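You operate a simulated robot arm through the tools that you are given. There is no shell and no other tool. Be economical: measure what you need, move in short steps, check, and stop when the job is done.

Carry out the task below with a simulated robot arm. There is one attempt and no reset: what you move stays moved.

TASK
Put the bronze lid on the brown cup and stand it on the dusted sports shelf.
Fine: dust the shelf first with the orange rag and put the rag back. Set down upright: brown cup. What is to be rubbed or washed off counts as gone when no trace of it is left.
Where things are to end (x, y in the base frame): brown cup within 60 mm of [-1350, -450].

It is judged by the outcome, as a careful person would: the job done as asked, and still so three seconds after it is handed in. It fails if anything else is knocked over, pushed out of place, dropped, spilled or broken. A push-on lid holds only when it is set on centred and level and pressed home; a screw cap is set on level and turned clockwise until tight.

THE ROBOT
A 7-joint arm with a two-finger parallel gripper on a trunk, on a base that drives. Base frame: it is fixed to the floor where the robot stands at the start and does not move with it; the origin is under the middle of the robot, x ahead of it, y to its left, z up. Lengths are in mm, angles in degrees, forces in N, time in s.
With the tool pointing down near the work surface it reaches from about 340 to 760 mm from the robot's upright axis, wherever it stands. Its first joint turns from -115.0 to 115.0 degrees. Places, roughly: brown cup (9x9x17 cm) [300, 200, 800]; orange rag [-1250, 0, 1250]; sports shelf [-1400, -400, 1100]. Payload 3.91 kg.
The TCP is the grasp point between the finger pads, 30 mm short of the fingertips. In the tool frame z runs along the fingers and y along their closing line. Largest opening 110 mm; finger width 20, thickness 10; the body of the gripper, 48 by 112 mm, starts 55 mm behind the TCP.
Orientation is told as [roll, pitch, yaw] about the base's x, y, z axes, in that order, counted from this pose: with the fingers straight down and closing along the base's y, the tool's x points along the base's -x, its y along +y and its z along -z.

THE INTERFACE
- The arm moves only by the tool send_rows. Its argument "rows" is text: rows parted by semicolons, each of 7 numbers parted by spaces: the shift along the tool's x, y, z in mm, then the turn, a rotation vector about the tool's x, y, z in degrees, then the finger opening in mm, from 0 to 110. In form: dx dy dz wx wy wz grip; .... A call has 1 to 8 rows; each row is the pose to reach, as a shift and turn from the pose commanded when the call began, along the tool's axes at that moment. Each row takes 0.2 s and may step no farther than 50 mm and 8.6 degrees from the row before; otherwise, or with a gripper value out of range, the whole call is refused. A pose out of reach is approached as far as the arm can. The call stops where the force on the tool passes 40 N (or 10 N more than at its start, if that is more) or the arm is blocked; 0.2 s more then pass. The fingers move at their own pace (about 108 mm/s each) and stop on an object; they squeeze with about 39 N. The grip force told is the motor's: it shows also when the fingers shut on nothing. Time passes only in rows, and 0.2 s behind the last, so rows that repeat a pose let the fingers close. It gives the time, the measured TCP pose, the force on the tool (base axes), the opening and the grip force at its end, in the units of the frame above (readings bear some noise), with the torque about the TCP (base axes, N m) and any sound that the robot's microphone picked up.
- Cameras (640 x 400 px; columns grow to the right, rows downward): "scene" is now at [9.6, 182.8, 1578.5]; the picture's right is [0.38, -0.92, 0.00], its down [-0.72, -0.29, -0.63] and it looks along [0.58, 0.24, -0.78] (base axes); focal length 248 px, centre (320, 200). "wrist" rides on the gripper at [72, 17, -103] in the tool frame; the picture's right is [-0.23, 0.97, 0.00], its down [-0.76, -0.18, -0.62] and it looks along [-0.61, -0.14, 0.78] (tool axes); focal length 222 px, centre (320, 200). There is no depth. A picture from a camera that has moved, and an enlarged one, comes with that camera's place and axes in the base frame and with its lens.
- grab_frame(camera): a new picture of that camera. The clock stands still meanwhile.
- lift_body(by): slides the trunk up (or, below 0, down) by that many mm; the arm and the scene camera ride with it, the base frame stays. It gives what a move gives, with no picture.
- steer(legs): drives the robot by 1 to 6 legs, each [ahead, turn to the left] in mm and degrees, along the robot's own axes; the way and the turn of a leg run together, so that a leg with both is an arc; at most 1500 mm and 180 degrees a leg. The arm and the cameras ride along, it lands a little off, and it stops where it bumps. It gives what a move gives.
- pan_tilt(pan, tilt): turns the head with the scene camera to pan (to the left, within 155 degrees either way) and tilt (down, from -29 to 69), counted from straight ahead of the robot. It gives what a move gives.
- inspect(camera, box): a new picture of the part [left, top, right, bottom] of that camera's present view, enlarged. The clock stands still meanwhile.
- close_job(): hands the job in; it is judged then, once.

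Go step by step. Nothing tells you exact positions but the pictures and the camera data: compare them with the known pose of the tool, close in by small moves and look again before you grip or let go. The budget is 120 turns and 90 pictures, counting those below and the enlarged ones. Unless the task says otherwise, let go and move clear before handing in, and close with one line.

The tools are called as a command line: name --argument value ..., lists and objects as JSON in quotes. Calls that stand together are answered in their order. send_rows: Moves the arm, as the interface text tells. Its arguments: {"type":"object","properties":{"rows":{"type":"string"}},"required":["rows"]} The other tools are called the same way: lift_body (by) slides the trunk up or down; steer (legs) drives the base; pan_tilt (pan, tilt) turns the head that bears the scene camera; grab_frame (camera) takes a picture; inspect (camera, box) takes an enlarged picture of a part of a camera's view; close_job () hands the job in.

At the start:

```text
time: 0.0
ee_pos: [337.2, 328.1, 1177.9]
ee_rot: [0.0, 0.0, -0.5]
force: [-0.1, 0.4, 0.3]
moment: [-0.03, -0.02, -0.01]
width: 110.3
gripper_force: 0.0
trunk travel left (down, up): [-700.0, 290.0]
robot x, y, heading: [-0.8, 0.7, -0.3]
head pan, tilt: [22.4, 50.8]
```

scene: 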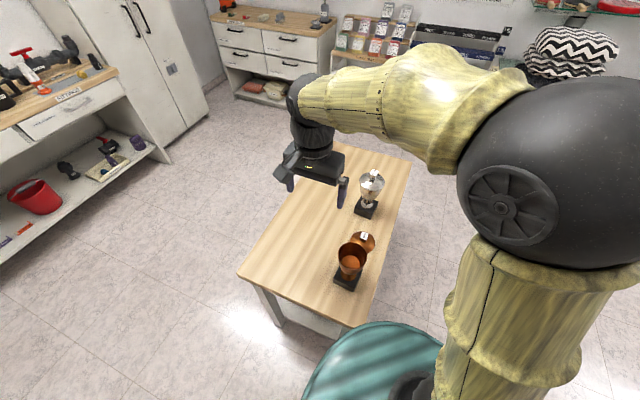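
wrist: 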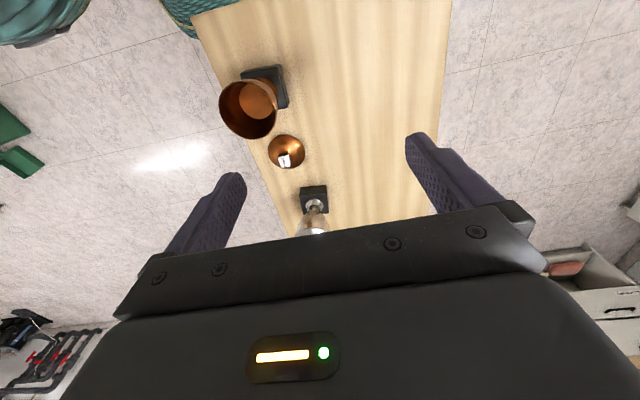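

I see a table with a bronze trophy cup, its lid lying beside it and a silver trophy. First I look closer at these and then behind me towards the shelf.

inspect --camera "scene" --box '[300, 160, 420, 300]'

inspect --camera "wrist" --box '[190, 40, 350, 240]'

pan_tilt --pan 155 --tilt 20

grab_frame --camera "scene"

```text
2.86 times, centred on (360, 230) of scene
camera zoom: at [9.6, 182.8, 1578.5], right [0.38, -0.92, 0.0], down [-0.72, -0.29, -0.63], along [0.58, 0.24, -0.78], focal length 708 px, centre (206, 114)
```

zoom: 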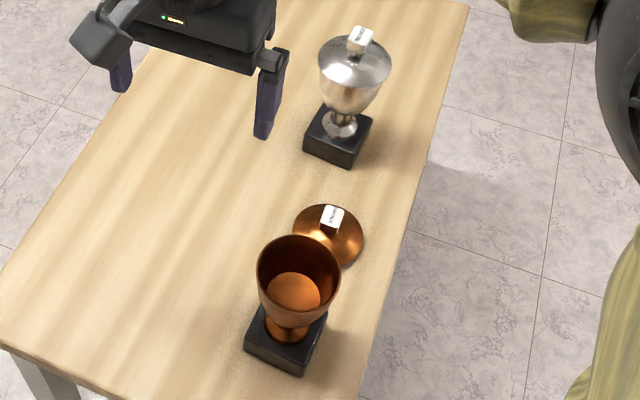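

```text
2.00 times, centred on (270, 140) of wrist
camera zoom: at [266.4, 346.2, 1279.8], right [0.24, 0.97, 0.0], down [0.76, -0.18, 0.62], along [0.61, -0.15, -0.78], focal length 444 px, centre (420, 320)
```

zoom: 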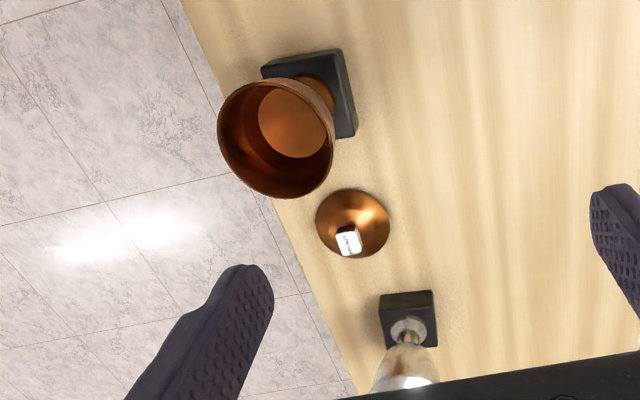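

```text
time: 2.1
ee_pos: [336.7, 328.3, 1177.3]
ee_rot: [0.0, 0.0, -0.6]
force: [-0.5, -0.2, -0.9]
moment: [0.01, 0.02, -0.01]
width: 110.0
gripper_force: 0.1
trunk travel left (down, up): [-700.0, 290.0]
robot x, y, heading: [0.7, -0.7, 0.0]
head pan, tilt: [154.7, 20.0]
```

```text
85 pictures are left
camera scene: at [-145.2, 193.6, 1625.2], right [0.43, 0.9, 0.0], down [0.31, -0.15, -0.94], along [-0.85, 0.4, -0.34], focal length 248 px, centre (320, 200)
```

scene: 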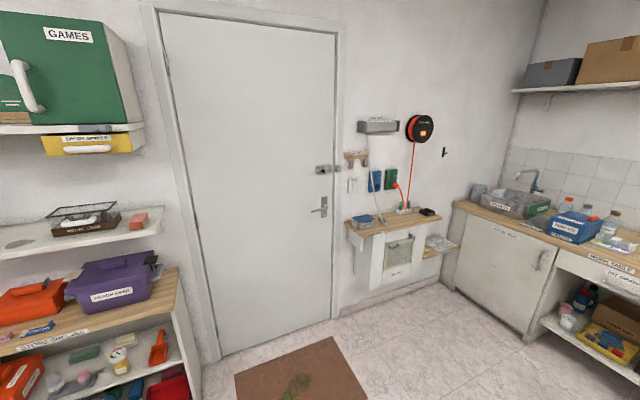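

Behind me to the left of the picture is the shelf with an orange cloth on its end and a dusty patch. I look the other way round for the rest of it.

inspect --camera "scene" --box '[0, 100, 200, 400]'

pan_tilt --pan -155 --tilt 20

grab_frame --camera "scene"

```text
1.33 times, centred on (100, 250) of scene
camera zoom: at [-145.2, 193.6, 1625.2], right [0.43, 0.9, 0.0], down [0.31, -0.15, -0.94], along [-0.85, 0.4, -0.34], focal length 330 px, centre (613, 133)
```

zoom: 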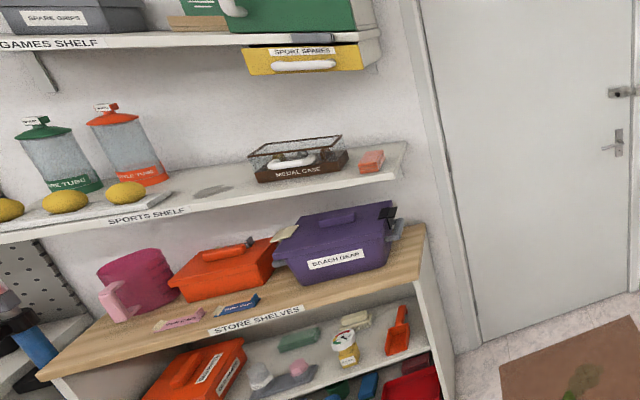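

```text
time: 6.3
ee_pos: [337.3, 329.2, 1176.2]
ee_rot: [0.0, 0.0, -0.6]
force: [-0.2, -0.1, 0.1]
moment: [-0.01, -0.01, -0.02]
width: 110.3
gripper_force: 0.1
trunk travel left (down, up): [-700.0, 290.0]
robot x, y, heading: [-2.7, -1.3, 0.2]
head pan, tilt: [-154.7, 20.0]
```

```text
83 pictures are left
camera scene: at [-145.2, 114.0, 1625.2], right [-0.43, 0.9, 0.0], down [0.31, 0.15, -0.94], along [-0.85, -0.4, -0.34], focal length 248 px, centre (320, 200)
```

scene: 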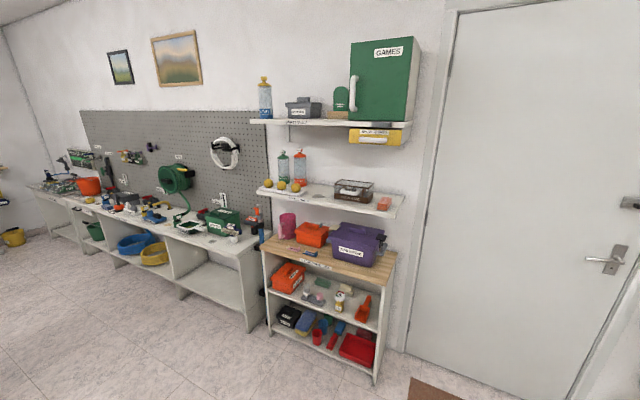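

inspect --camera "scene" --box '[245, 140, 415, 260]'

```text
3.33 times, centred on (330, 200) of scene
camera zoom: at [-145.2, 114.0, 1625.2], right [-0.43, 0.9, 0.0], down [0.31, 0.15, -0.94], along [-0.85, -0.4, -0.34], focal length 825 px, centre (287, 200)
```

zoom: 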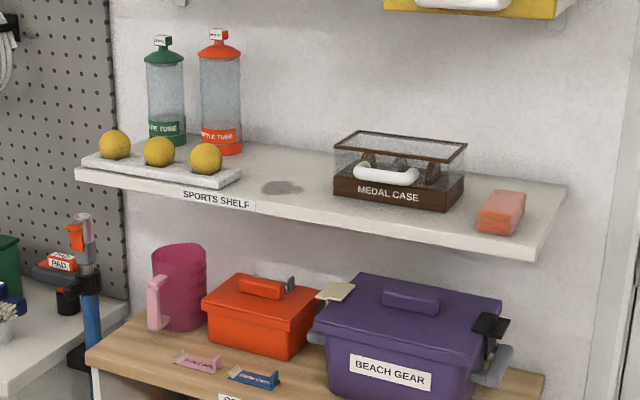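

The sports shelf top is at about z 1150, with the dust patch around (-1370, -476) and the orange rag/sponge near (-1355, -96), the overhead shelf above. I turn around and drive closer.

steer --legs '[[0, 180], [550, 0]]'

pan_tilt --pan 20 --tilt 30

grab_frame --camera "scene"

grab_frame --camera "wrist"

```text
time: 10.8
ee_pos: [-351.5, 310.3, 1176.7]
ee_rot: [-0.1, 0.0, 94.0]
force: [-0.7, -1.5, 0.7]
moment: [0.0, 0.03, -0.03]
width: 109.9
gripper_force: 0.0
trunk travel left (down, up): [-700.0, 290.0]
robot x, y, heading: [-2.6, -4.4, 94.3]
head pan, tilt: [-154.7, 20.0]
stopped in leg 1: the robot was blocked; the commanded pose is now the measured one
```

```text
time: 13.4
ee_pos: [-353.5, 308.2, 1176.3]
ee_rot: [0.0, 0.1, 93.9]
force: [0.1, 0.6, -0.4]
moment: [-0.01, 0.05, 0.0]
width: 109.9
gripper_force: 0.1
trunk travel left (down, up): [-700.0, 290.0]
robot x, y, heading: [-1.0, -2.1, 94.2]
head pan, tilt: [20.0, 30.0]
```

```text
81 pictures are left
camera scene: at [-185.6, 10.3, 1609.1], right [0.91, 0.41, 0.0], down [0.2, -0.46, -0.87], along [-0.35, 0.79, -0.5], focal length 248 px, centre (320, 200)
```

scene: 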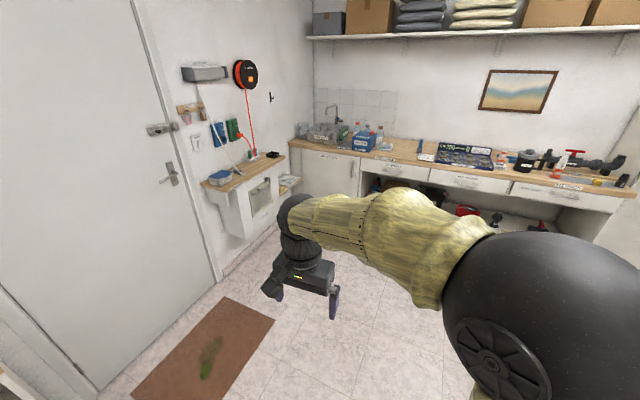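

```text
80 pictures are left
camera wrist: at [-363.2, 235.3, 1279.7], right [-0.99, 0.16, 0.0], down [0.13, 0.77, 0.62], along [0.1, 0.61, -0.78], focal length 222 px, centre (320, 200)
```

wrist: 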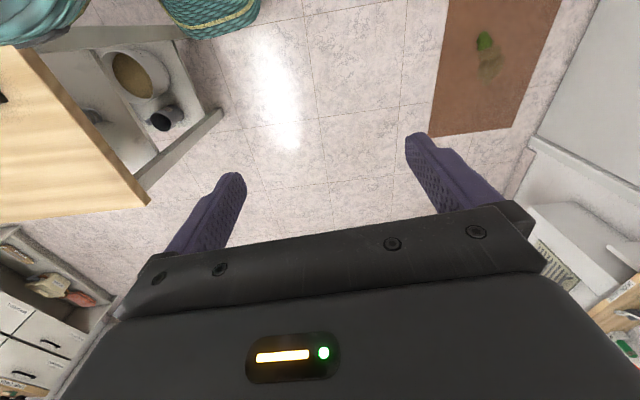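

The turn stopped at 94° because something blocked it. I look back towards the table to see what touches.

pan_tilt --pan -85 --tilt 60

grab_frame --camera "scene"

pan_tilt --pan -140 --tilt 60

grab_frame --camera "scene"

```text
time: 15.2
ee_pos: [-353.7, 309.8, 1175.8]
ee_rot: [0.0, 0.0, 93.9]
force: [-0.3, 0.3, 0.4]
moment: [-0.02, -0.03, 0.0]
width: 110.0
gripper_force: 0.1
trunk travel left (down, up): [-700.0, 290.0]
robot x, y, heading: [-3.2, -6.1, 94.2]
head pan, tilt: [-85.0, 60.0]
```

```text
79 pictures are left
camera scene: at [-82.8, -61.6, 1567.0], right [0.16, -0.99, 0.0], down [-0.85, -0.14, -0.5], along [0.49, 0.08, -0.87], focal length 248 px, centre (320, 200)
```

scene: 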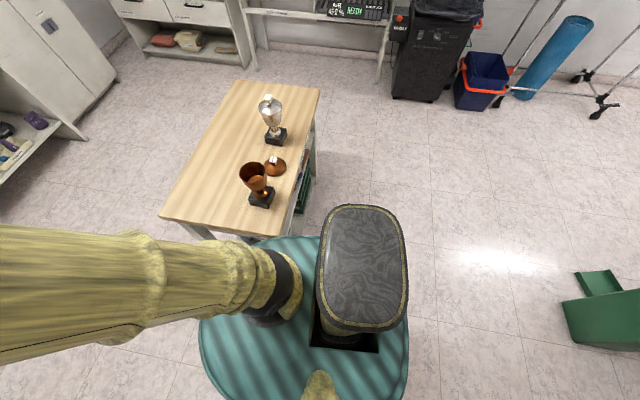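

```text
time: 16.4
ee_pos: [-352.7, 308.2, 1176.9]
ee_rot: [0.0, 0.0, 93.9]
force: [0.5, -0.1, 0.8]
moment: [-0.01, 0.03, -0.02]
width: 109.9
gripper_force: 0.1
trunk travel left (down, up): [-700.0, 290.0]
robot x, y, heading: [1.8, -0.2, 94.2]
head pan, tilt: [-140.0, 60.0]
```

```text
78 pictures are left
camera scene: at [-102.1, -120.0, 1567.0], right [-0.72, -0.7, 0.0], down [-0.6, 0.62, -0.5], along [0.35, -0.36, -0.87], focal length 248 px, centre (320, 200)
```

scene: 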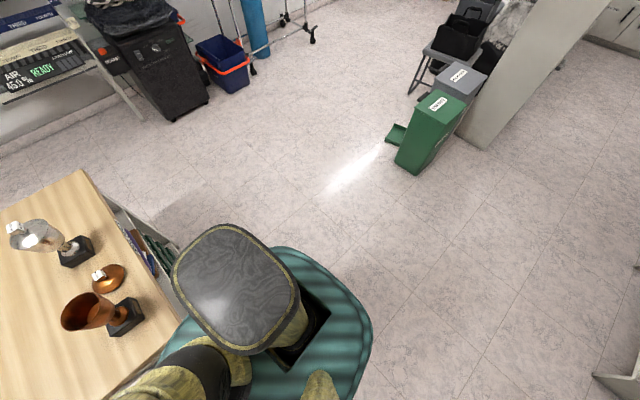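

The base is oblong and its corner meets the table; the objects stand. I turn back, reverse away from the table, then turn round.

steer --legs '[[0, -94], [-450, 0], [0, 180]]'

pan_tilt --pan 25 --tilt 25

grab_frame --camera "scene"

```text
time: 30.5
ee_pos: [-773.2, -344.4, 1177.2]
ee_rot: [0.0, 0.0, -178.7]
force: [-0.8, 0.7, 0.2]
moment: [0.0, -0.01, -0.03]
width: 110.1
gripper_force: 0.0
trunk travel left (down, up): [-700.0, 290.0]
robot x, y, heading: [-442.1, -4.4, -178.4]
head pan, tilt: [-140.0, 60.0]
```

```text
time: 33.0
ee_pos: [-773.2, -344.2, 1177.4]
ee_rot: [0.0, 0.1, -178.8]
force: [0.2, -0.3, 0.9]
moment: [-0.01, 0.03, -0.02]
width: 110.0
gripper_force: 0.0
trunk travel left (down, up): [-700.0, 290.0]
robot x, y, heading: [-442.4, -8.6, -178.8]
head pan, tilt: [25.0, 25.0]
```

```text
77 pictures are left
camera scene: at [-465.9, -197.5, 1617.0], right [-0.45, 0.9, 0.0], down [0.38, 0.19, -0.91], along [-0.81, -0.4, -0.42], focal length 248 px, centre (320, 200)
```

scene: 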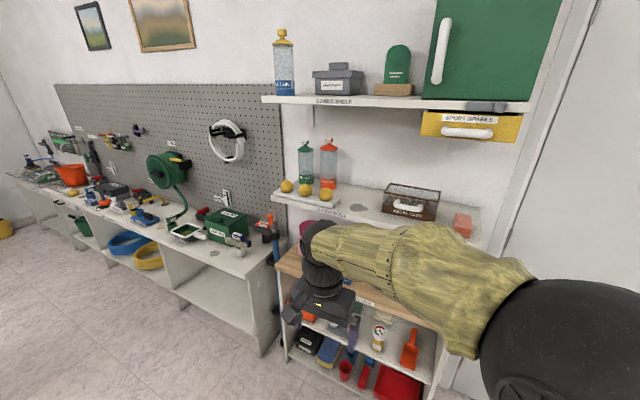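

I zoom on the shelf to locate dust, rag and clearances.

inspect --camera "scene" --box '[250, 120, 490, 250]'

inspect --camera "scene" --box '[250, 60, 560, 160]'

```text
2.67 times, centred on (370, 185) of scene
camera zoom: at [-465.9, -197.5, 1617.0], right [-0.45, 0.9, 0.0], down [0.38, 0.19, -0.91], along [-0.81, -0.4, -0.42], focal length 660 px, centre (187, 240)
```

zoom: 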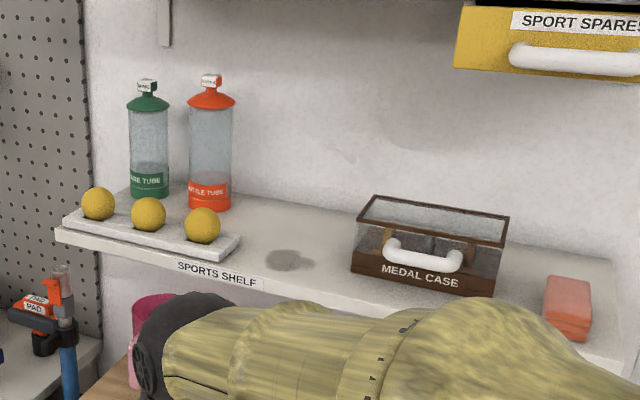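

```text
2.06 times, centred on (405, 110) of scene
camera zoom: at [-465.9, -197.5, 1617.0], right [-0.45, 0.9, 0.0], down [0.38, 0.19, -0.91], along [-0.81, -0.4, -0.42], focal length 511 px, centre (144, 386)
```

zoom: 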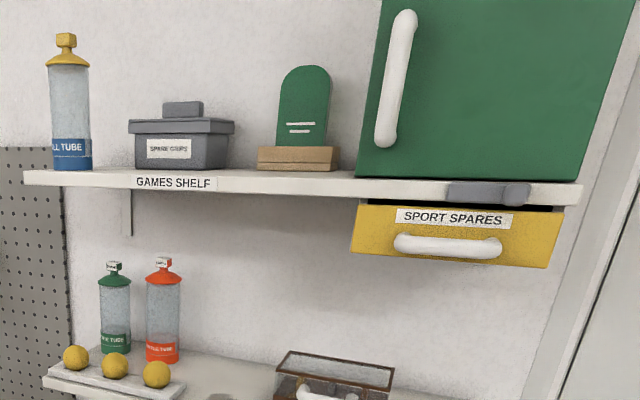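

Shelf top about z 1180; dust near (-1305,-443), rag near (-1295,-87), drawer above its bottom at ~1470. I'll work with the tool tilted 45° forward. First bring the arm to the middle and tilt it.

send_rows --rows "0 -48 0 0 0 0 60; 0 -96 0 0 0 0 60; 0 -144 0 0 0 0 60; 0 -192 0 0 0 0 60; 0 -240 0 0 0 0 60; 0 -288 0 0 0 0 60; 0 -330 0 0 0 0 60"

send_rows --rows "0 0 -10 0 -7.5 0 60; 0 0 -20 0 -15 0 60; 0 0 -30 0 -22.5 0 60; 0 0 -40 0 -30 0 60; 0 0 -50 0 -37.5 0 60; 0 0 -60 0 -45 0 60"

steer --legs '[[0, 31], [450, 0], [0, -32]]'

grab_frame --camera "wrist"

grab_frame --camera "scene"

```text
time: 34.6
ee_pos: [-779.3, -12.8, 1177.0]
ee_rot: [0.0, 0.0, -178.7]
force: [0.0, 0.4, -0.2]
moment: [0.01, -0.01, -0.01]
width: 60.0
gripper_force: 0.0
trunk travel left (down, up): [-700.0, 290.0]
robot x, y, heading: [-444.9, -8.7, -178.6]
head pan, tilt: [25.0, 25.0]
```

```text
time: 36.0
ee_pos: [-848.9, -23.0, 1196.9]
ee_rot: [0.1, -41.8, -178.9]
force: [0.1, 0.1, -0.3]
moment: [0.0, 0.03, 0.01]
width: 60.1
gripper_force: 0.1
out of reach, approached as far as the arm can: row 3, 4, 5, 6
trunk travel left (down, up): [-700.0, 290.0]
robot x, y, heading: [-447.9, -7.9, -178.5]
head pan, tilt: [25.0, 25.0]
```

```text
time: 41.8
ee_pos: [-1230.8, -255.7, 1197.7]
ee_rot: [0.1, -41.8, 179.9]
force: [-0.9, -0.4, 0.0]
moment: [-0.04, -0.01, 0.03]
width: 60.2
gripper_force: 0.0
trunk travel left (down, up): [-700.0, 290.0]
robot x, y, heading: [-827.6, -250.7, -179.8]
head pan, tilt: [25.0, 25.0]
```

```text
74 pictures are left
camera wrist: at [-1106.3, -273.4, 1225.1], right [-0.17, -0.97, 0.15], down [-0.15, 0.18, 0.97], along [-0.97, 0.14, -0.18], focal length 222 px, centre (320, 200)
```

wrist: 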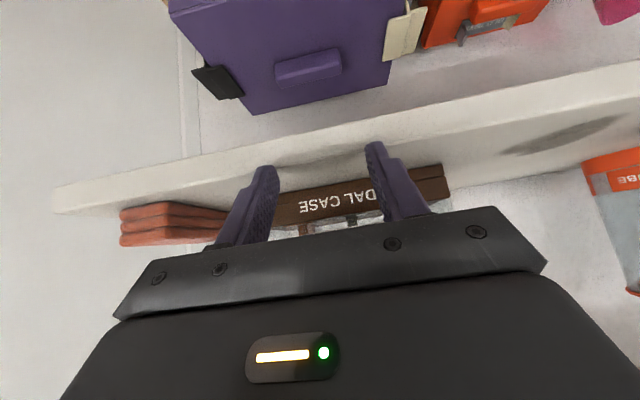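

```text
73 pictures are left
camera scene: at [-852.3, -437.7, 1617.1], right [-0.43, 0.91, 0.0], down [0.38, 0.18, -0.91], along [-0.82, -0.39, -0.42], focal length 248 px, centre (320, 200)
```

scene: 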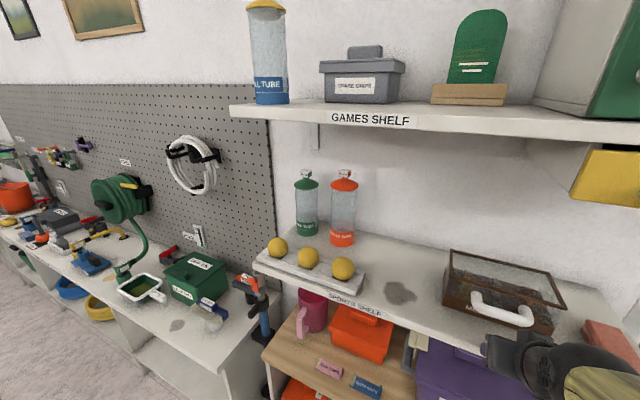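

The rag is a folded cloth, lying at the right end of the shelf. I raise the trunk for room and look at rag and dust from this place.

lift_body --by 150

pan_tilt --pan -20 --tilt 45

grab_frame --camera "scene"

grab_frame --camera "wrist"

```text
time: 43.5
ee_pos: [-1230.2, -257.0, 1346.2]
ee_rot: [-0.1, -41.7, 180.0]
force: [-0.3, -0.4, -0.3]
moment: [-0.01, -0.02, -0.02]
width: 59.8
gripper_force: 0.0
trunk travel left (down, up): [-850.0, 140.0]
robot x, y, heading: [-829.1, -246.1, -179.9]
head pan, tilt: [25.0, 25.0]
```

```text
time: 44.7
ee_pos: [-1231.0, -256.6, 1347.0]
ee_rot: [0.0, -41.9, 180.0]
force: [0.6, 0.2, 0.4]
moment: [-0.01, 0.01, 0.02]
width: 60.0
gripper_force: 0.0
trunk travel left (down, up): [-850.0, 140.0]
robot x, y, heading: [-831.5, -243.9, -180.0]
head pan, tilt: [-20.0, 45.0]
```

```text
72 pictures are left
camera scene: at [-845.4, -371.1, 1736.5], right [0.34, 0.94, 0.0], down [0.67, -0.24, -0.71], along [-0.67, 0.24, -0.71], focal length 248 px, centre (320, 200)
```

scene: 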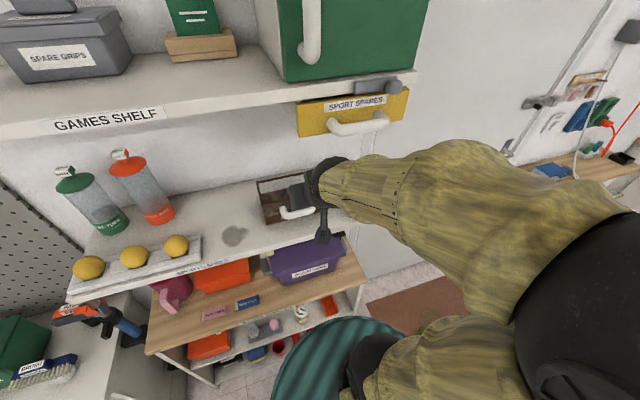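

```text
71 pictures are left
camera wrist: at [-1106.3, -273.5, 1375.1], right [-0.17, -0.97, 0.15], down [-0.15, 0.18, 0.97], along [-0.97, 0.14, -0.18], focal length 222 px, centre (320, 200)
```

wrist: 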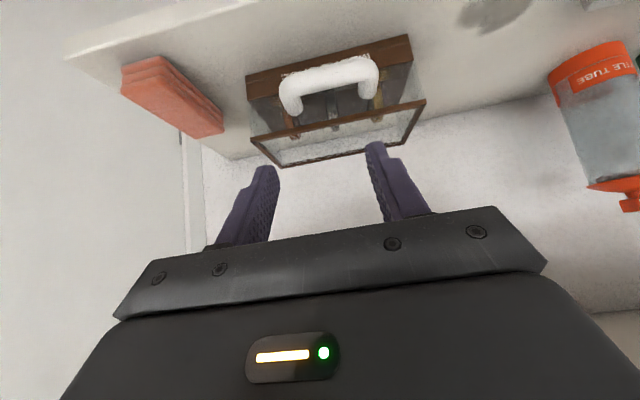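

inspect --camera "wrist" --box '[60, 20, 260, 160]'

```text
2.86 times, centred on (160, 90) of wrist
camera zoom: at [-1106.3, -273.5, 1375.1], right [-0.17, -0.97, 0.15], down [-0.15, 0.18, 0.97], along [-0.97, 0.14, -0.18], focal length 635 px, centre (777, 514)
```

zoom: 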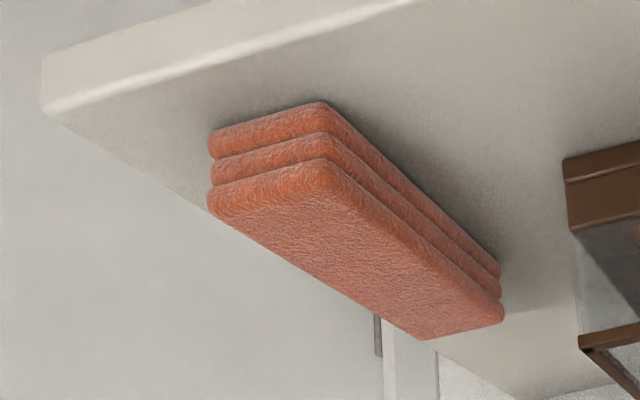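

The rag is about 110×50×25 mm, centre near (-1325,-90), top around z 1198; shelf top near 1172. I move over to above it.

send_rows --rows "0 -45 0 0 0 0 85; 0 -90 0 0 0 0 85; 0 -135 0 0 0 0 85; 0 -168 0 0 0 0 85; -8 -168 40 0 0 0 85; -12 -168 80 0 0 0 85"

grab_frame --camera "wrist"

grab_frame --camera "scene"

```text
time: 46.1
ee_pos: [-1289.1, -77.9, 1295.9]
ee_rot: [0.1, -42.0, 178.8]
force: [-3.3, -6.6, -0.7]
moment: [0.33, -0.17, -0.31]
width: 84.9
gripper_force: 0.0
trunk travel left (down, up): [-850.0, 140.0]
robot x, y, heading: [-828.8, -248.8, -179.8]
head pan, tilt: [-20.0, 45.0]
```

```text
69 pictures are left
camera wrist: at [-1165.0, -96.6, 1324.1], right [-0.19, -0.97, 0.15], down [-0.15, 0.18, 0.97], along [-0.97, 0.16, -0.18], focal length 222 px, centre (320, 200)
```

wrist: 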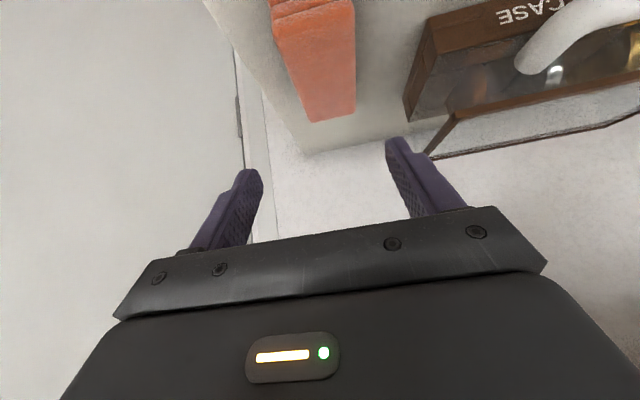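

```text
68 pictures are left
camera scene: at [-843.3, -366.3, 1736.9], right [0.34, 0.94, 0.0], down [0.66, -0.24, -0.71], along [-0.67, 0.24, -0.71], focal length 248 px, centre (320, 200)
```

scene: 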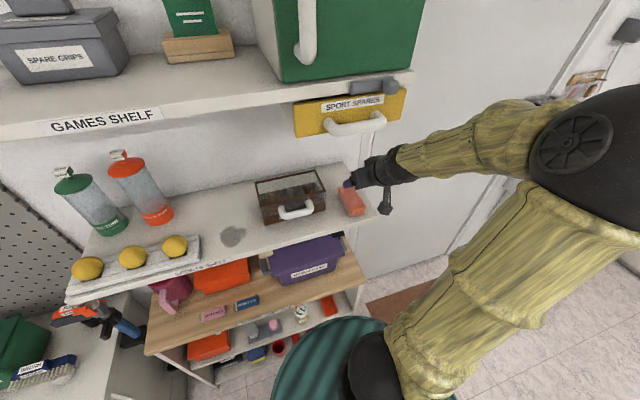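

send_rows --rows "0 0 0 0 0 0 85; 12 5 30 0 0 0 85; 24 10 59 0 0 0 85; 24 10 59 0 0 0 85"

grab_frame --camera "wrist"

inspect --camera "scene" --box '[240, 130, 440, 255]'

```text
time: 47.1
ee_pos: [-1304.7, -97.8, 1267.3]
ee_rot: [0.8, -41.5, 179.9]
force: [0.8, 0.2, -0.9]
moment: [0.01, -0.02, 0.01]
width: 85.0
gripper_force: 0.0
out of reach, approached as far as the arm can: row 2, 3, 4
trunk travel left (down, up): [-850.0, 140.0]
robot x, y, heading: [-829.9, -250.9, -179.8]
head pan, tilt: [-20.0, 45.0]
```

```text
67 pictures are left
camera wrist: at [-1179.2, -112.3, 1295.9], right [-0.16, -0.97, 0.16], down [-0.16, 0.19, 0.97], along [-0.97, 0.13, -0.19], focal length 222 px, centre (320, 200)
```

wrist: 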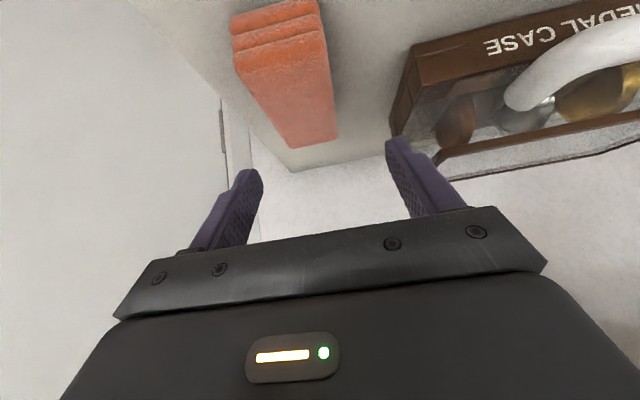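

```text
3.20 times, centred on (340, 192) of scene
camera zoom: at [-846.6, -371.6, 1736.4], right [0.34, 0.94, 0.0], down [0.67, -0.24, -0.71], along [-0.66, 0.24, -0.71], focal length 792 px, centre (256, 224)
```

zoom: 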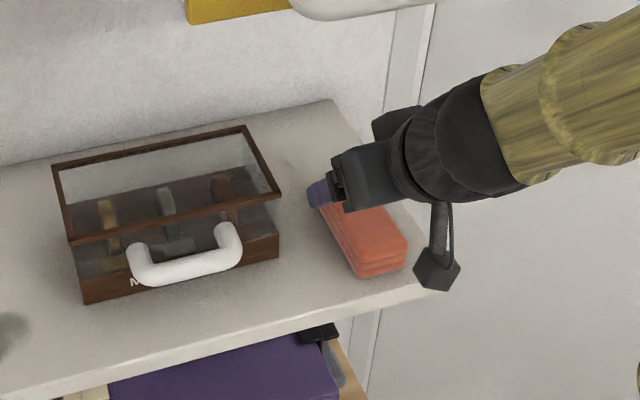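

The arm says out of reach: with the tilt the wrist is too close to the body. I back the base up by 130 mm and extend again.

steer --legs '[[-130, 0]]'

send_rows --rows "-35 0 30 0 0 0 85; -70 0 60 0 0 0 85; -100 0 90 0 0 0 85; -100 0 90 0 0 0 85"

```text
time: 48.4
ee_pos: [-1171.2, -95.6, 1267.4]
ee_rot: [0.8, -41.5, 179.8]
force: [0.3, -0.5, 1.0]
moment: [-0.01, 0.0, 0.0]
width: 85.0
gripper_force: 0.1
trunk travel left (down, up): [-850.0, 140.0]
robot x, y, heading: [-698.9, -246.4, -179.9]
head pan, tilt: [-20.0, 45.0]
```

```text
time: 49.4
ee_pos: [-1239.6, -106.9, 1307.5]
ee_rot: [0.9, -41.5, 179.8]
force: [0.0, 0.5, 0.7]
moment: [-0.01, -0.03, 0.0]
width: 85.1
gripper_force: 0.0
out of reach, approached as far as the arm can: row 1, 2, 3, 4
trunk travel left (down, up): [-850.0, 140.0]
robot x, y, heading: [-699.4, -247.9, -179.8]
head pan, tilt: [-20.0, 45.0]
```

The wrist limit calls for a lower trunk relative to the tool. I raise the arm, then lower the trunk.

send_rows --rows "-12 0 -37 0 0 0 85; -25 0 -74 0 0 0 85; -38 0 -112 0 0 0 85; -54 0 -152 0 0 0 85; -54 0 -152 0 0 0 85"

lift_body --by -200

```text
time: 50.5
ee_pos: [-1179.1, -105.5, 1457.7]
ee_rot: [0.9, -41.4, 179.9]
force: [-0.5, 0.1, -0.4]
moment: [-0.01, -0.01, -0.03]
width: 85.0
gripper_force: 0.0
trunk travel left (down, up): [-850.0, 140.0]
robot x, y, heading: [-697.8, -248.7, -179.5]
head pan, tilt: [-20.0, 45.0]
```

```text
time: 52.7
ee_pos: [-1178.4, -103.8, 1257.9]
ee_rot: [0.8, -41.5, 179.8]
force: [0.4, 0.2, 0.5]
moment: [0.03, 0.03, 0.0]
width: 85.1
gripper_force: 0.1
trunk travel left (down, up): [-650.0, 340.0]
robot x, y, heading: [-694.9, -244.8, -179.8]
head pan, tilt: [-20.0, 45.0]
```

send_rows --rows "-30 -5 34 0 0 0 85; -59 -11 68 0 0 0 85; -88 -16 102 0 0 0 85; -88 -16 102 0 0 0 85"

grab_frame --camera "wrist"

grab_frame --camera "scene"

```text
time: 53.7
ee_pos: [-1284.2, -89.4, 1244.2]
ee_rot: [0.9, -41.6, 179.6]
force: [0.7, 0.8, 0.2]
moment: [-0.07, 0.02, 0.05]
width: 85.0
gripper_force: 0.0
out of reach, approached as far as the arm can: row 3, 4
trunk travel left (down, up): [-650.0, 340.0]
robot x, y, heading: [-695.2, -243.9, -180.1]
head pan, tilt: [-20.0, 45.0]
```

```text
65 pictures are left
camera wrist: at [-1159.8, -105.8, 1272.0], right [-0.16, -0.97, 0.16], down [-0.16, 0.19, 0.97], along [-0.97, 0.13, -0.18], focal length 222 px, centre (320, 200)
```

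wrist: 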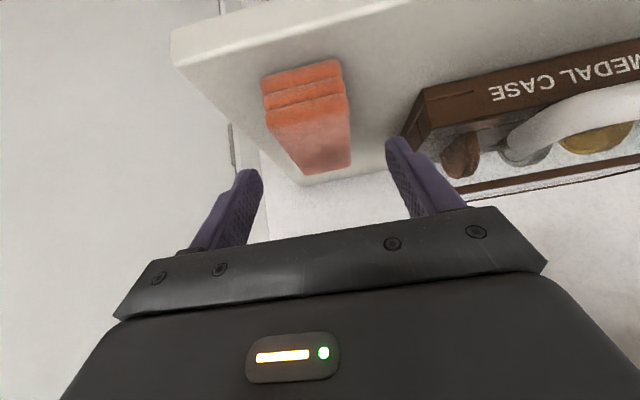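

```text
64 pictures are left
camera scene: at [-714.1, -367.4, 1536.8], right [0.34, 0.94, 0.0], down [0.66, -0.24, -0.71], along [-0.67, 0.24, -0.71], focal length 248 px, centre (320, 200)
```

scene: 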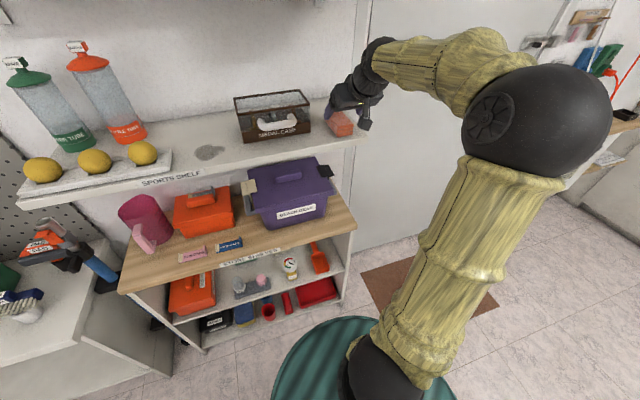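

Still limited by the wrist; a lower trunk helped, so I go 150 mm lower again.

send_rows --rows "-7 0 -44 0 0 0 85; -14 0 -88 0 0 0 85; -21 0 -132 0 0 0 85; -29 0 -175 0 0 0 85; -29 0 -175 0 0 0 85"

lift_body --by -150

```text
time: 54.9
ee_pos: [-1190.9, -91.3, 1395.0]
ee_rot: [0.8, -41.6, 179.9]
force: [0.2, 0.3, -0.1]
moment: [0.02, 0.01, -0.01]
width: 85.1
gripper_force: 0.1
trunk travel left (down, up): [-650.0, 340.0]
robot x, y, heading: [-698.7, -246.0, -179.7]
head pan, tilt: [-20.0, 45.0]
```

```text
time: 56.7
ee_pos: [-1191.8, -89.7, 1244.3]
ee_rot: [0.8, -41.5, 179.8]
force: [0.3, 0.1, 0.0]
moment: [-0.04, 0.0, -0.01]
width: 85.0
gripper_force: 0.0
trunk travel left (down, up): [-500.0, 490.0]
robot x, y, heading: [-699.1, -247.2, -179.8]
head pan, tilt: [-20.0, 45.0]
```

send_rows --rows "-28 0 29 0 0 0 85; -56 0 58 0 0 0 85; -83 0 87 0 0 0 85; -83 0 87 0 0 0 85"

grab_frame --camera "wrist"

```text
time: 57.7
ee_pos: [-1272.0, -97.1, 1224.2]
ee_rot: [0.8, -41.6, 179.9]
force: [0.0, -1.2, -1.1]
moment: [0.04, -0.02, 0.01]
width: 84.8
gripper_force: 0.1
out of reach, approached as far as the arm can: row 2, 3, 4
trunk travel left (down, up): [-500.0, 490.0]
robot x, y, heading: [-698.8, -245.4, -179.8]
head pan, tilt: [-20.0, 45.0]
```

```text
63 pictures are left
camera wrist: at [-1147.4, -113.4, 1253.7], right [-0.16, -0.97, 0.16], down [-0.16, 0.19, 0.97], along [-0.97, 0.13, -0.18], focal length 222 px, centre (320, 200)
```

wrist: 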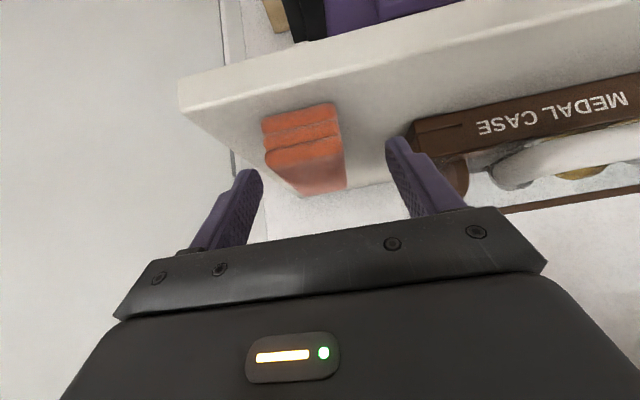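

Now it is reach that limits, so I pull in a little and drive 110 mm nearer.

send_rows --rows "16 0 -28 0 0 0 85; 32 0 -55 0 0 0 85; 50 0 -75 0 0 0 85; 50 -8 -75 0 0 0 85"

steer --legs '[[110, 0]]'

grab_frame --camera "wrist"

```text
time: 58.7
ee_pos: [-1184.5, -88.2, 1246.4]
ee_rot: [0.9, -41.6, 180.0]
force: [0.3, -0.3, 0.1]
moment: [0.0, 0.02, 0.01]
width: 85.0
gripper_force: 0.1
trunk travel left (down, up): [-500.0, 490.0]
robot x, y, heading: [-696.8, -247.1, -179.8]
head pan, tilt: [-20.0, 45.0]
```

```text
time: 59.9
ee_pos: [-1294.0, -88.6, 1248.5]
ee_rot: [0.9, -41.4, 179.8]
force: [0.0, 0.3, 0.2]
moment: [0.01, 0.0, 0.01]
width: 84.9
gripper_force: 0.1
trunk travel left (down, up): [-500.0, 490.0]
robot x, y, heading: [-809.9, -250.6, -179.8]
head pan, tilt: [-20.0, 45.0]
```

```text
62 pictures are left
camera wrist: at [-1170.0, -103.3, 1276.3], right [-0.16, -0.97, 0.16], down [-0.16, 0.19, 0.97], along [-0.97, 0.13, -0.19], focal length 222 px, centre (320, 200)
```

wrist: 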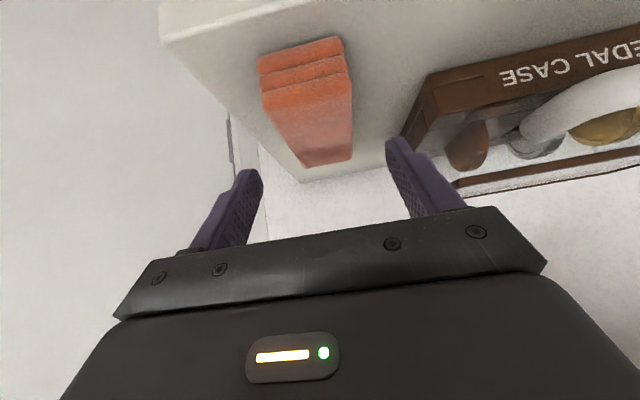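

Aligned over the rag in y. I go down to finger-tip height just over the shelf.

send_rows --rows "4 1 12 0 0 0 85; 8 1 24 0 0 0 85; 11 1 34 0 0 0 85; 15 1 42 0 0 0 85; 15 1 42 0 0 0 85"

grab_frame --camera "wrist"

pan_tilt --pan -10 --tilt 35

grab_frame --camera "scene"

```text
time: 61.1
ee_pos: [-1309.7, -88.7, 1206.4]
ee_rot: [1.0, -41.6, 179.8]
force: [0.4, -0.1, 0.5]
moment: [-0.02, 0.02, 0.02]
width: 84.9
gripper_force: 0.0
trunk travel left (down, up): [-500.0, 490.0]
robot x, y, heading: [-805.7, -247.5, -179.9]
head pan, tilt: [-20.0, 45.0]
```

```text
61 pictures are left
camera wrist: at [-1186.4, -104.8, 1235.1], right [-0.16, -0.97, 0.16], down [-0.16, 0.19, 0.97], along [-0.97, 0.13, -0.18], focal length 222 px, centre (320, 200)
```

wrist: 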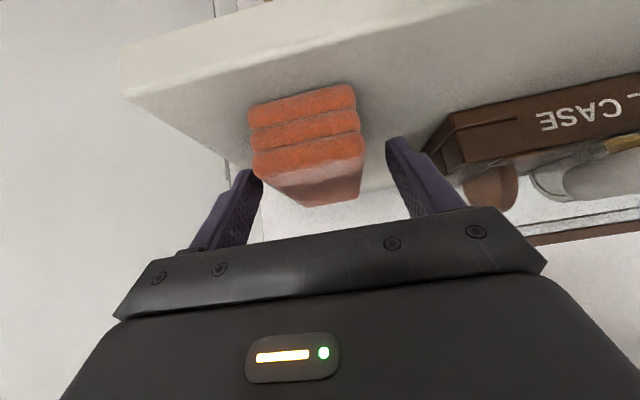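

```text
time: 61.8
ee_pos: [-1310.6, -89.3, 1205.8]
ee_rot: [1.0, -41.5, 179.8]
force: [-0.3, -1.0, -0.3]
moment: [0.01, 0.03, 0.06]
width: 85.2
gripper_force: 0.0
trunk travel left (down, up): [-500.0, 490.0]
robot x, y, heading: [-810.2, -243.4, -180.0]
head pan, tilt: [-10.0, 35.0]
```

```text
60 pictures are left
camera scene: at [-836.1, -383.2, 1401.3], right [0.17, 0.98, 0.0], down [0.57, -0.1, -0.82], along [-0.81, 0.14, -0.57], focal length 248 px, centre (320, 200)
```

scene: 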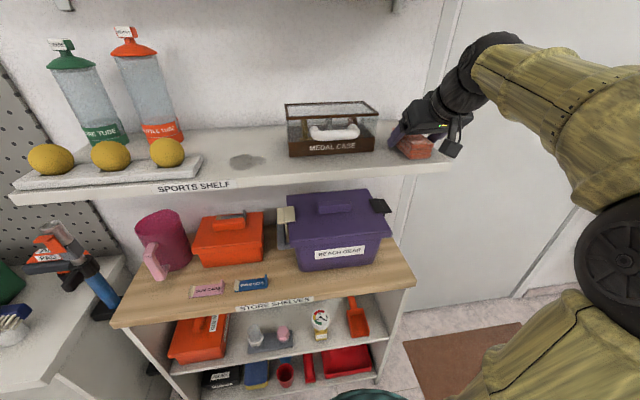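

Fingers straddle the rag. I close.

send_rows --rows "0 0 0 0 0 0 40; 0 0 0 0 0 0 20; 0 0 0 0 0 0 10; 0 0 0 0 0 0 10"

grab_frame --camera "wrist"

```text
time: 62.8
ee_pos: [-1311.3, -90.0, 1206.2]
ee_rot: [1.0, -41.5, 179.7]
force: [-0.5, 0.2, 0.1]
moment: [0.04, -0.02, -0.04]
width: 49.0
gripper_force: 38.7
trunk travel left (down, up): [-500.0, 490.0]
robot x, y, heading: [-808.3, -244.3, -179.8]
head pan, tilt: [-10.0, 35.0]
```

```text
59 pictures are left
camera wrist: at [-1186.3, -104.7, 1235.3], right [-0.16, -0.97, 0.16], down [-0.16, 0.19, 0.97], along [-0.97, 0.13, -0.18], focal length 222 px, centre (320, 200)
```

wrist: 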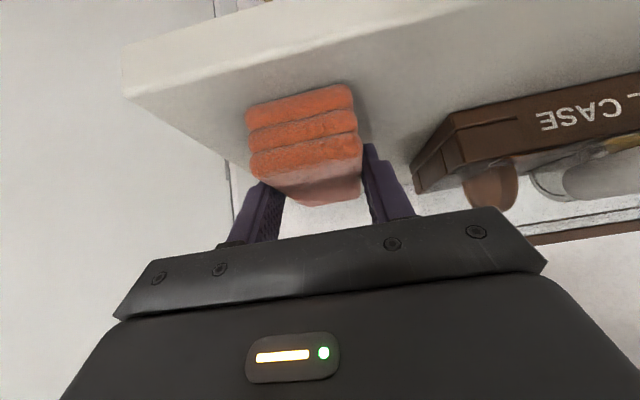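

Rag held at 49 mm. I lift, back out, and go across to the dust in front of the shelf.

send_rows --rows "-16 0 -19 0 0 0 10; -33 0 -37 0 0 0 10; -1 0 -66 0 0 0 10; 31 0 -95 0 0 0 10; 64 0 -123 0 0 0 10"

send_rows --rows "0 48 0 0 0 0 10; 0 96 0 0 0 0 10; 0 144 0 0 0 0 10; 0 192 0 0 0 0 10; 0 240 0 0 0 0 10; 0 288 0 0 0 0 10; 0 336 0 0 0 0 10; 0 358 0 0 0 0 10"

pan_tilt --pan 20 --tilt 35

grab_frame --camera "scene"

```text
time: 64.2
ee_pos: [-1201.2, -134.4, 1253.6]
ee_rot: [0.7, -41.0, -172.5]
force: [-0.2, -1.2, -0.2]
moment: [0.06, 0.02, -0.03]
width: 48.9
gripper_force: 38.7
trunk travel left (down, up): [-500.0, 490.0]
robot x, y, heading: [-807.4, -247.2, -179.8]
head pan, tilt: [-10.0, 35.0]
stopped in row 5: the arm was blocked; the commanded pose is now the measured one
```

```text
time: 66.0
ee_pos: [-1151.1, -486.3, 1256.4]
ee_rot: [0.7, -41.1, -172.6]
force: [-0.2, -0.6, -0.1]
moment: [0.03, 0.04, 0.03]
width: 49.1
gripper_force: 39.0
out of reach, approached as far as the arm can: row 2, 3, 4, 5
trunk travel left (down, up): [-500.0, 490.0]
robot x, y, heading: [-804.7, -244.1, -179.9]
head pan, tilt: [-10.0, 35.0]
```

```text
time: 66.9
ee_pos: [-1156.3, -484.7, 1253.4]
ee_rot: [0.6, -40.7, -172.7]
force: [-1.3, 0.4, 0.1]
moment: [0.03, 0.01, 0.01]
width: 49.0
gripper_force: 39.1
trunk travel left (down, up): [-500.0, 490.0]
robot x, y, heading: [-815.2, -245.9, -179.9]
head pan, tilt: [20.0, 35.0]
```

```text
58 pictures are left
camera scene: at [-835.6, -417.4, 1401.7], right [-0.21, 0.98, 0.0], down [0.56, 0.12, -0.82], along [-0.8, -0.18, -0.57], focal length 248 px, centre (320, 200)
```

scene: 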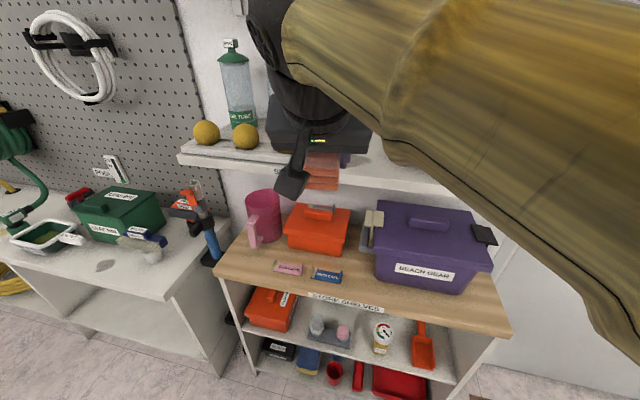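

I correct the yaw and come toward the dust.

send_rows --rows "-14 -14 12 1.7 0 1.9 10; -28 -28 24 3.4 0 3.8 10; -42 -42 36 4.9 0 5.6 10; -42 -42 36 4.9 0 5.6 10"

grab_frame --camera "wrist"

```text
time: 67.9
ee_pos: [-1212.7, -450.7, 1257.6]
ee_rot: [0.7, -41.0, 180.0]
force: [-0.2, 0.4, -0.3]
moment: [0.03, 0.0, 0.0]
width: 49.1
gripper_force: 38.4
trunk travel left (down, up): [-500.0, 490.0]
robot x, y, heading: [-807.7, -248.2, -179.7]
head pan, tilt: [20.0, 35.0]
```

```text
57 pictures are left
camera wrist: at [-1089.7, -466.9, 1287.0], right [-0.16, -0.97, 0.16], down [-0.17, 0.19, 0.97], along [-0.97, 0.13, -0.19], focal length 222 px, centre (320, 200)
```

wrist: 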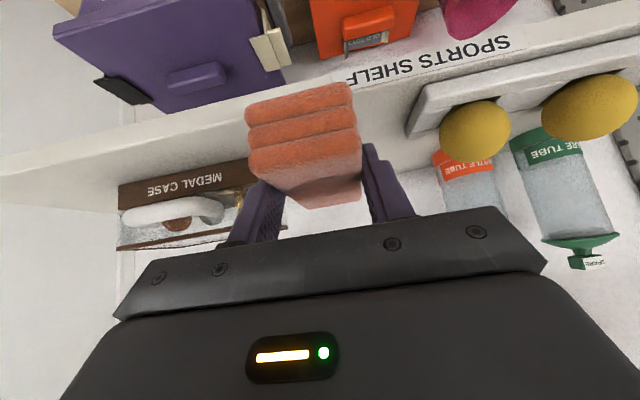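

send_rows --rows "-24 0 43 0 0 0 10; -48 0 85 0 0 0 10; -48 0 85 0 0 0 10; -41 0 93 0 0 0 10; -36 0 99 0 0 0 10; -36 0 99 0 0 0 10"

grab_frame --camera "wrist"

pan_tilt --pan -25 --tilt 40

grab_frame --camera "scene"

```text
time: 69.3
ee_pos: [-1305.0, -454.5, 1207.0]
ee_rot: [0.8, -41.4, 179.9]
force: [-3.2, -0.2, 16.0]
moment: [0.35, -0.52, 0.05]
width: 49.0
gripper_force: 38.7
trunk travel left (down, up): [-500.0, 490.0]
robot x, y, heading: [-808.4, -249.4, -180.2]
head pan, tilt: [20.0, 35.0]
```

```text
56 pictures are left
camera wrist: at [-1180.7, -468.8, 1236.6], right [-0.16, -0.97, 0.16], down [-0.16, 0.19, 0.97], along [-0.97, 0.13, -0.19], focal length 222 px, centre (320, 200)
```

wrist: 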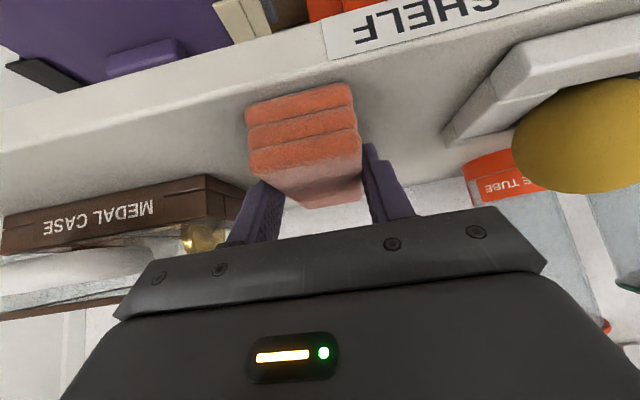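

```text
time: 70.5
ee_pos: [-1303.6, -453.2, 1207.0]
ee_rot: [0.9, -41.2, 179.9]
force: [-4.1, -1.6, 26.0]
moment: [0.33, -0.87, -0.04]
width: 48.9
gripper_force: 38.9
trunk travel left (down, up): [-500.0, 490.0]
robot x, y, heading: [-807.0, -245.1, -179.9]
head pan, tilt: [-25.0, 40.0]
```

```text
55 pictures are left
camera scene: at [-825.3, -362.1, 1393.9], right [0.42, 0.91, 0.0], down [0.58, -0.27, -0.77], along [-0.7, 0.32, -0.64], focal length 248 px, centre (320, 200)
```

scene: 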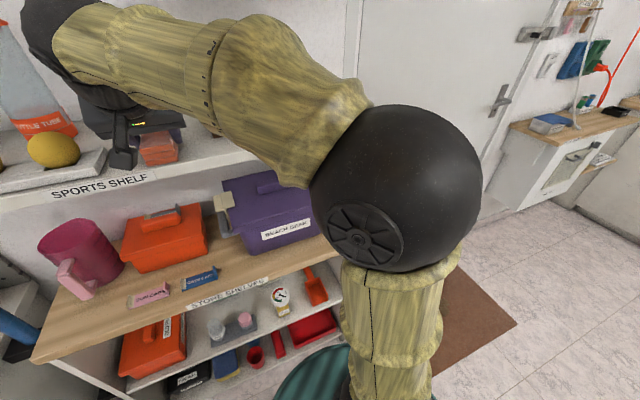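

Rag is pressed on the dust with about 20 N. I rub sideways.

send_rows --rows "-0.7 18 -0.7 0 0 0 10; -0.7 35 -0.7 0 0 0 10; -0.7 15 -0.7 0 0 0 10; -0.7 -5 -0.7 0 0 0 10; -0.7 -25 -0.7 0 0 0 10; -0.7 -42 -0.7 0 0 0 10; -0.7 -20 -0.7 0 0 0 10; -0.7 0 -0.7 0 0 0 10"

send_rows --rows "15 15 -13 0 0 0 10; 15 35 -13 0 0 0 10; 15 15 -13 0 0 0 10; 15 -5 -13 0 0 0 10; 15 -25 -13 0 0 0 10; 15 -40 -13 0 0 0 10; 15 -20 -13 0 0 0 10; 15 0 -13 0 0 0 10"

send_rows --rows "-15 0 13 0 0 0 10; -30 15 26 0 0 0 10; -30 35 26 0 0 0 10; -30 15 26 0 0 0 10; -30 -5 26 0 0 0 10; -30 -25 26 0 0 0 10; -30 -40 26 0 0 0 10; -30 -15 26 0 0 0 10"

```text
time: 72.2
ee_pos: [-1305.3, -453.5, 1205.7]
ee_rot: [0.7, -41.0, 179.9]
force: [0.0, 0.8, 5.8]
moment: [0.2, -0.23, 0.08]
width: 49.3
gripper_force: 38.5
trunk travel left (down, up): [-500.0, 490.0]
robot x, y, heading: [-804.5, -246.9, -179.9]
head pan, tilt: [-25.0, 40.0]
```

```text
time: 74.0
ee_pos: [-1284.2, -452.4, 1205.5]
ee_rot: [0.7, -40.9, 179.9]
force: [1.6, -0.2, 0.4]
moment: [0.02, 0.02, 0.02]
width: 49.0
gripper_force: 38.8
trunk travel left (down, up): [-500.0, 490.0]
robot x, y, heading: [-806.8, -250.5, -180.0]
head pan, tilt: [-25.0, 40.0]
```

```text
time: 75.8
ee_pos: [-1324.2, -438.4, 1206.3]
ee_rot: [0.7, -41.0, 180.0]
force: [-0.7, 0.9, -0.2]
moment: [0.01, 0.01, 0.03]
width: 48.7
gripper_force: 39.2
trunk travel left (down, up): [-500.0, 490.0]
robot x, y, heading: [-810.6, -247.6, -180.1]
head pan, tilt: [-25.0, 40.0]
```

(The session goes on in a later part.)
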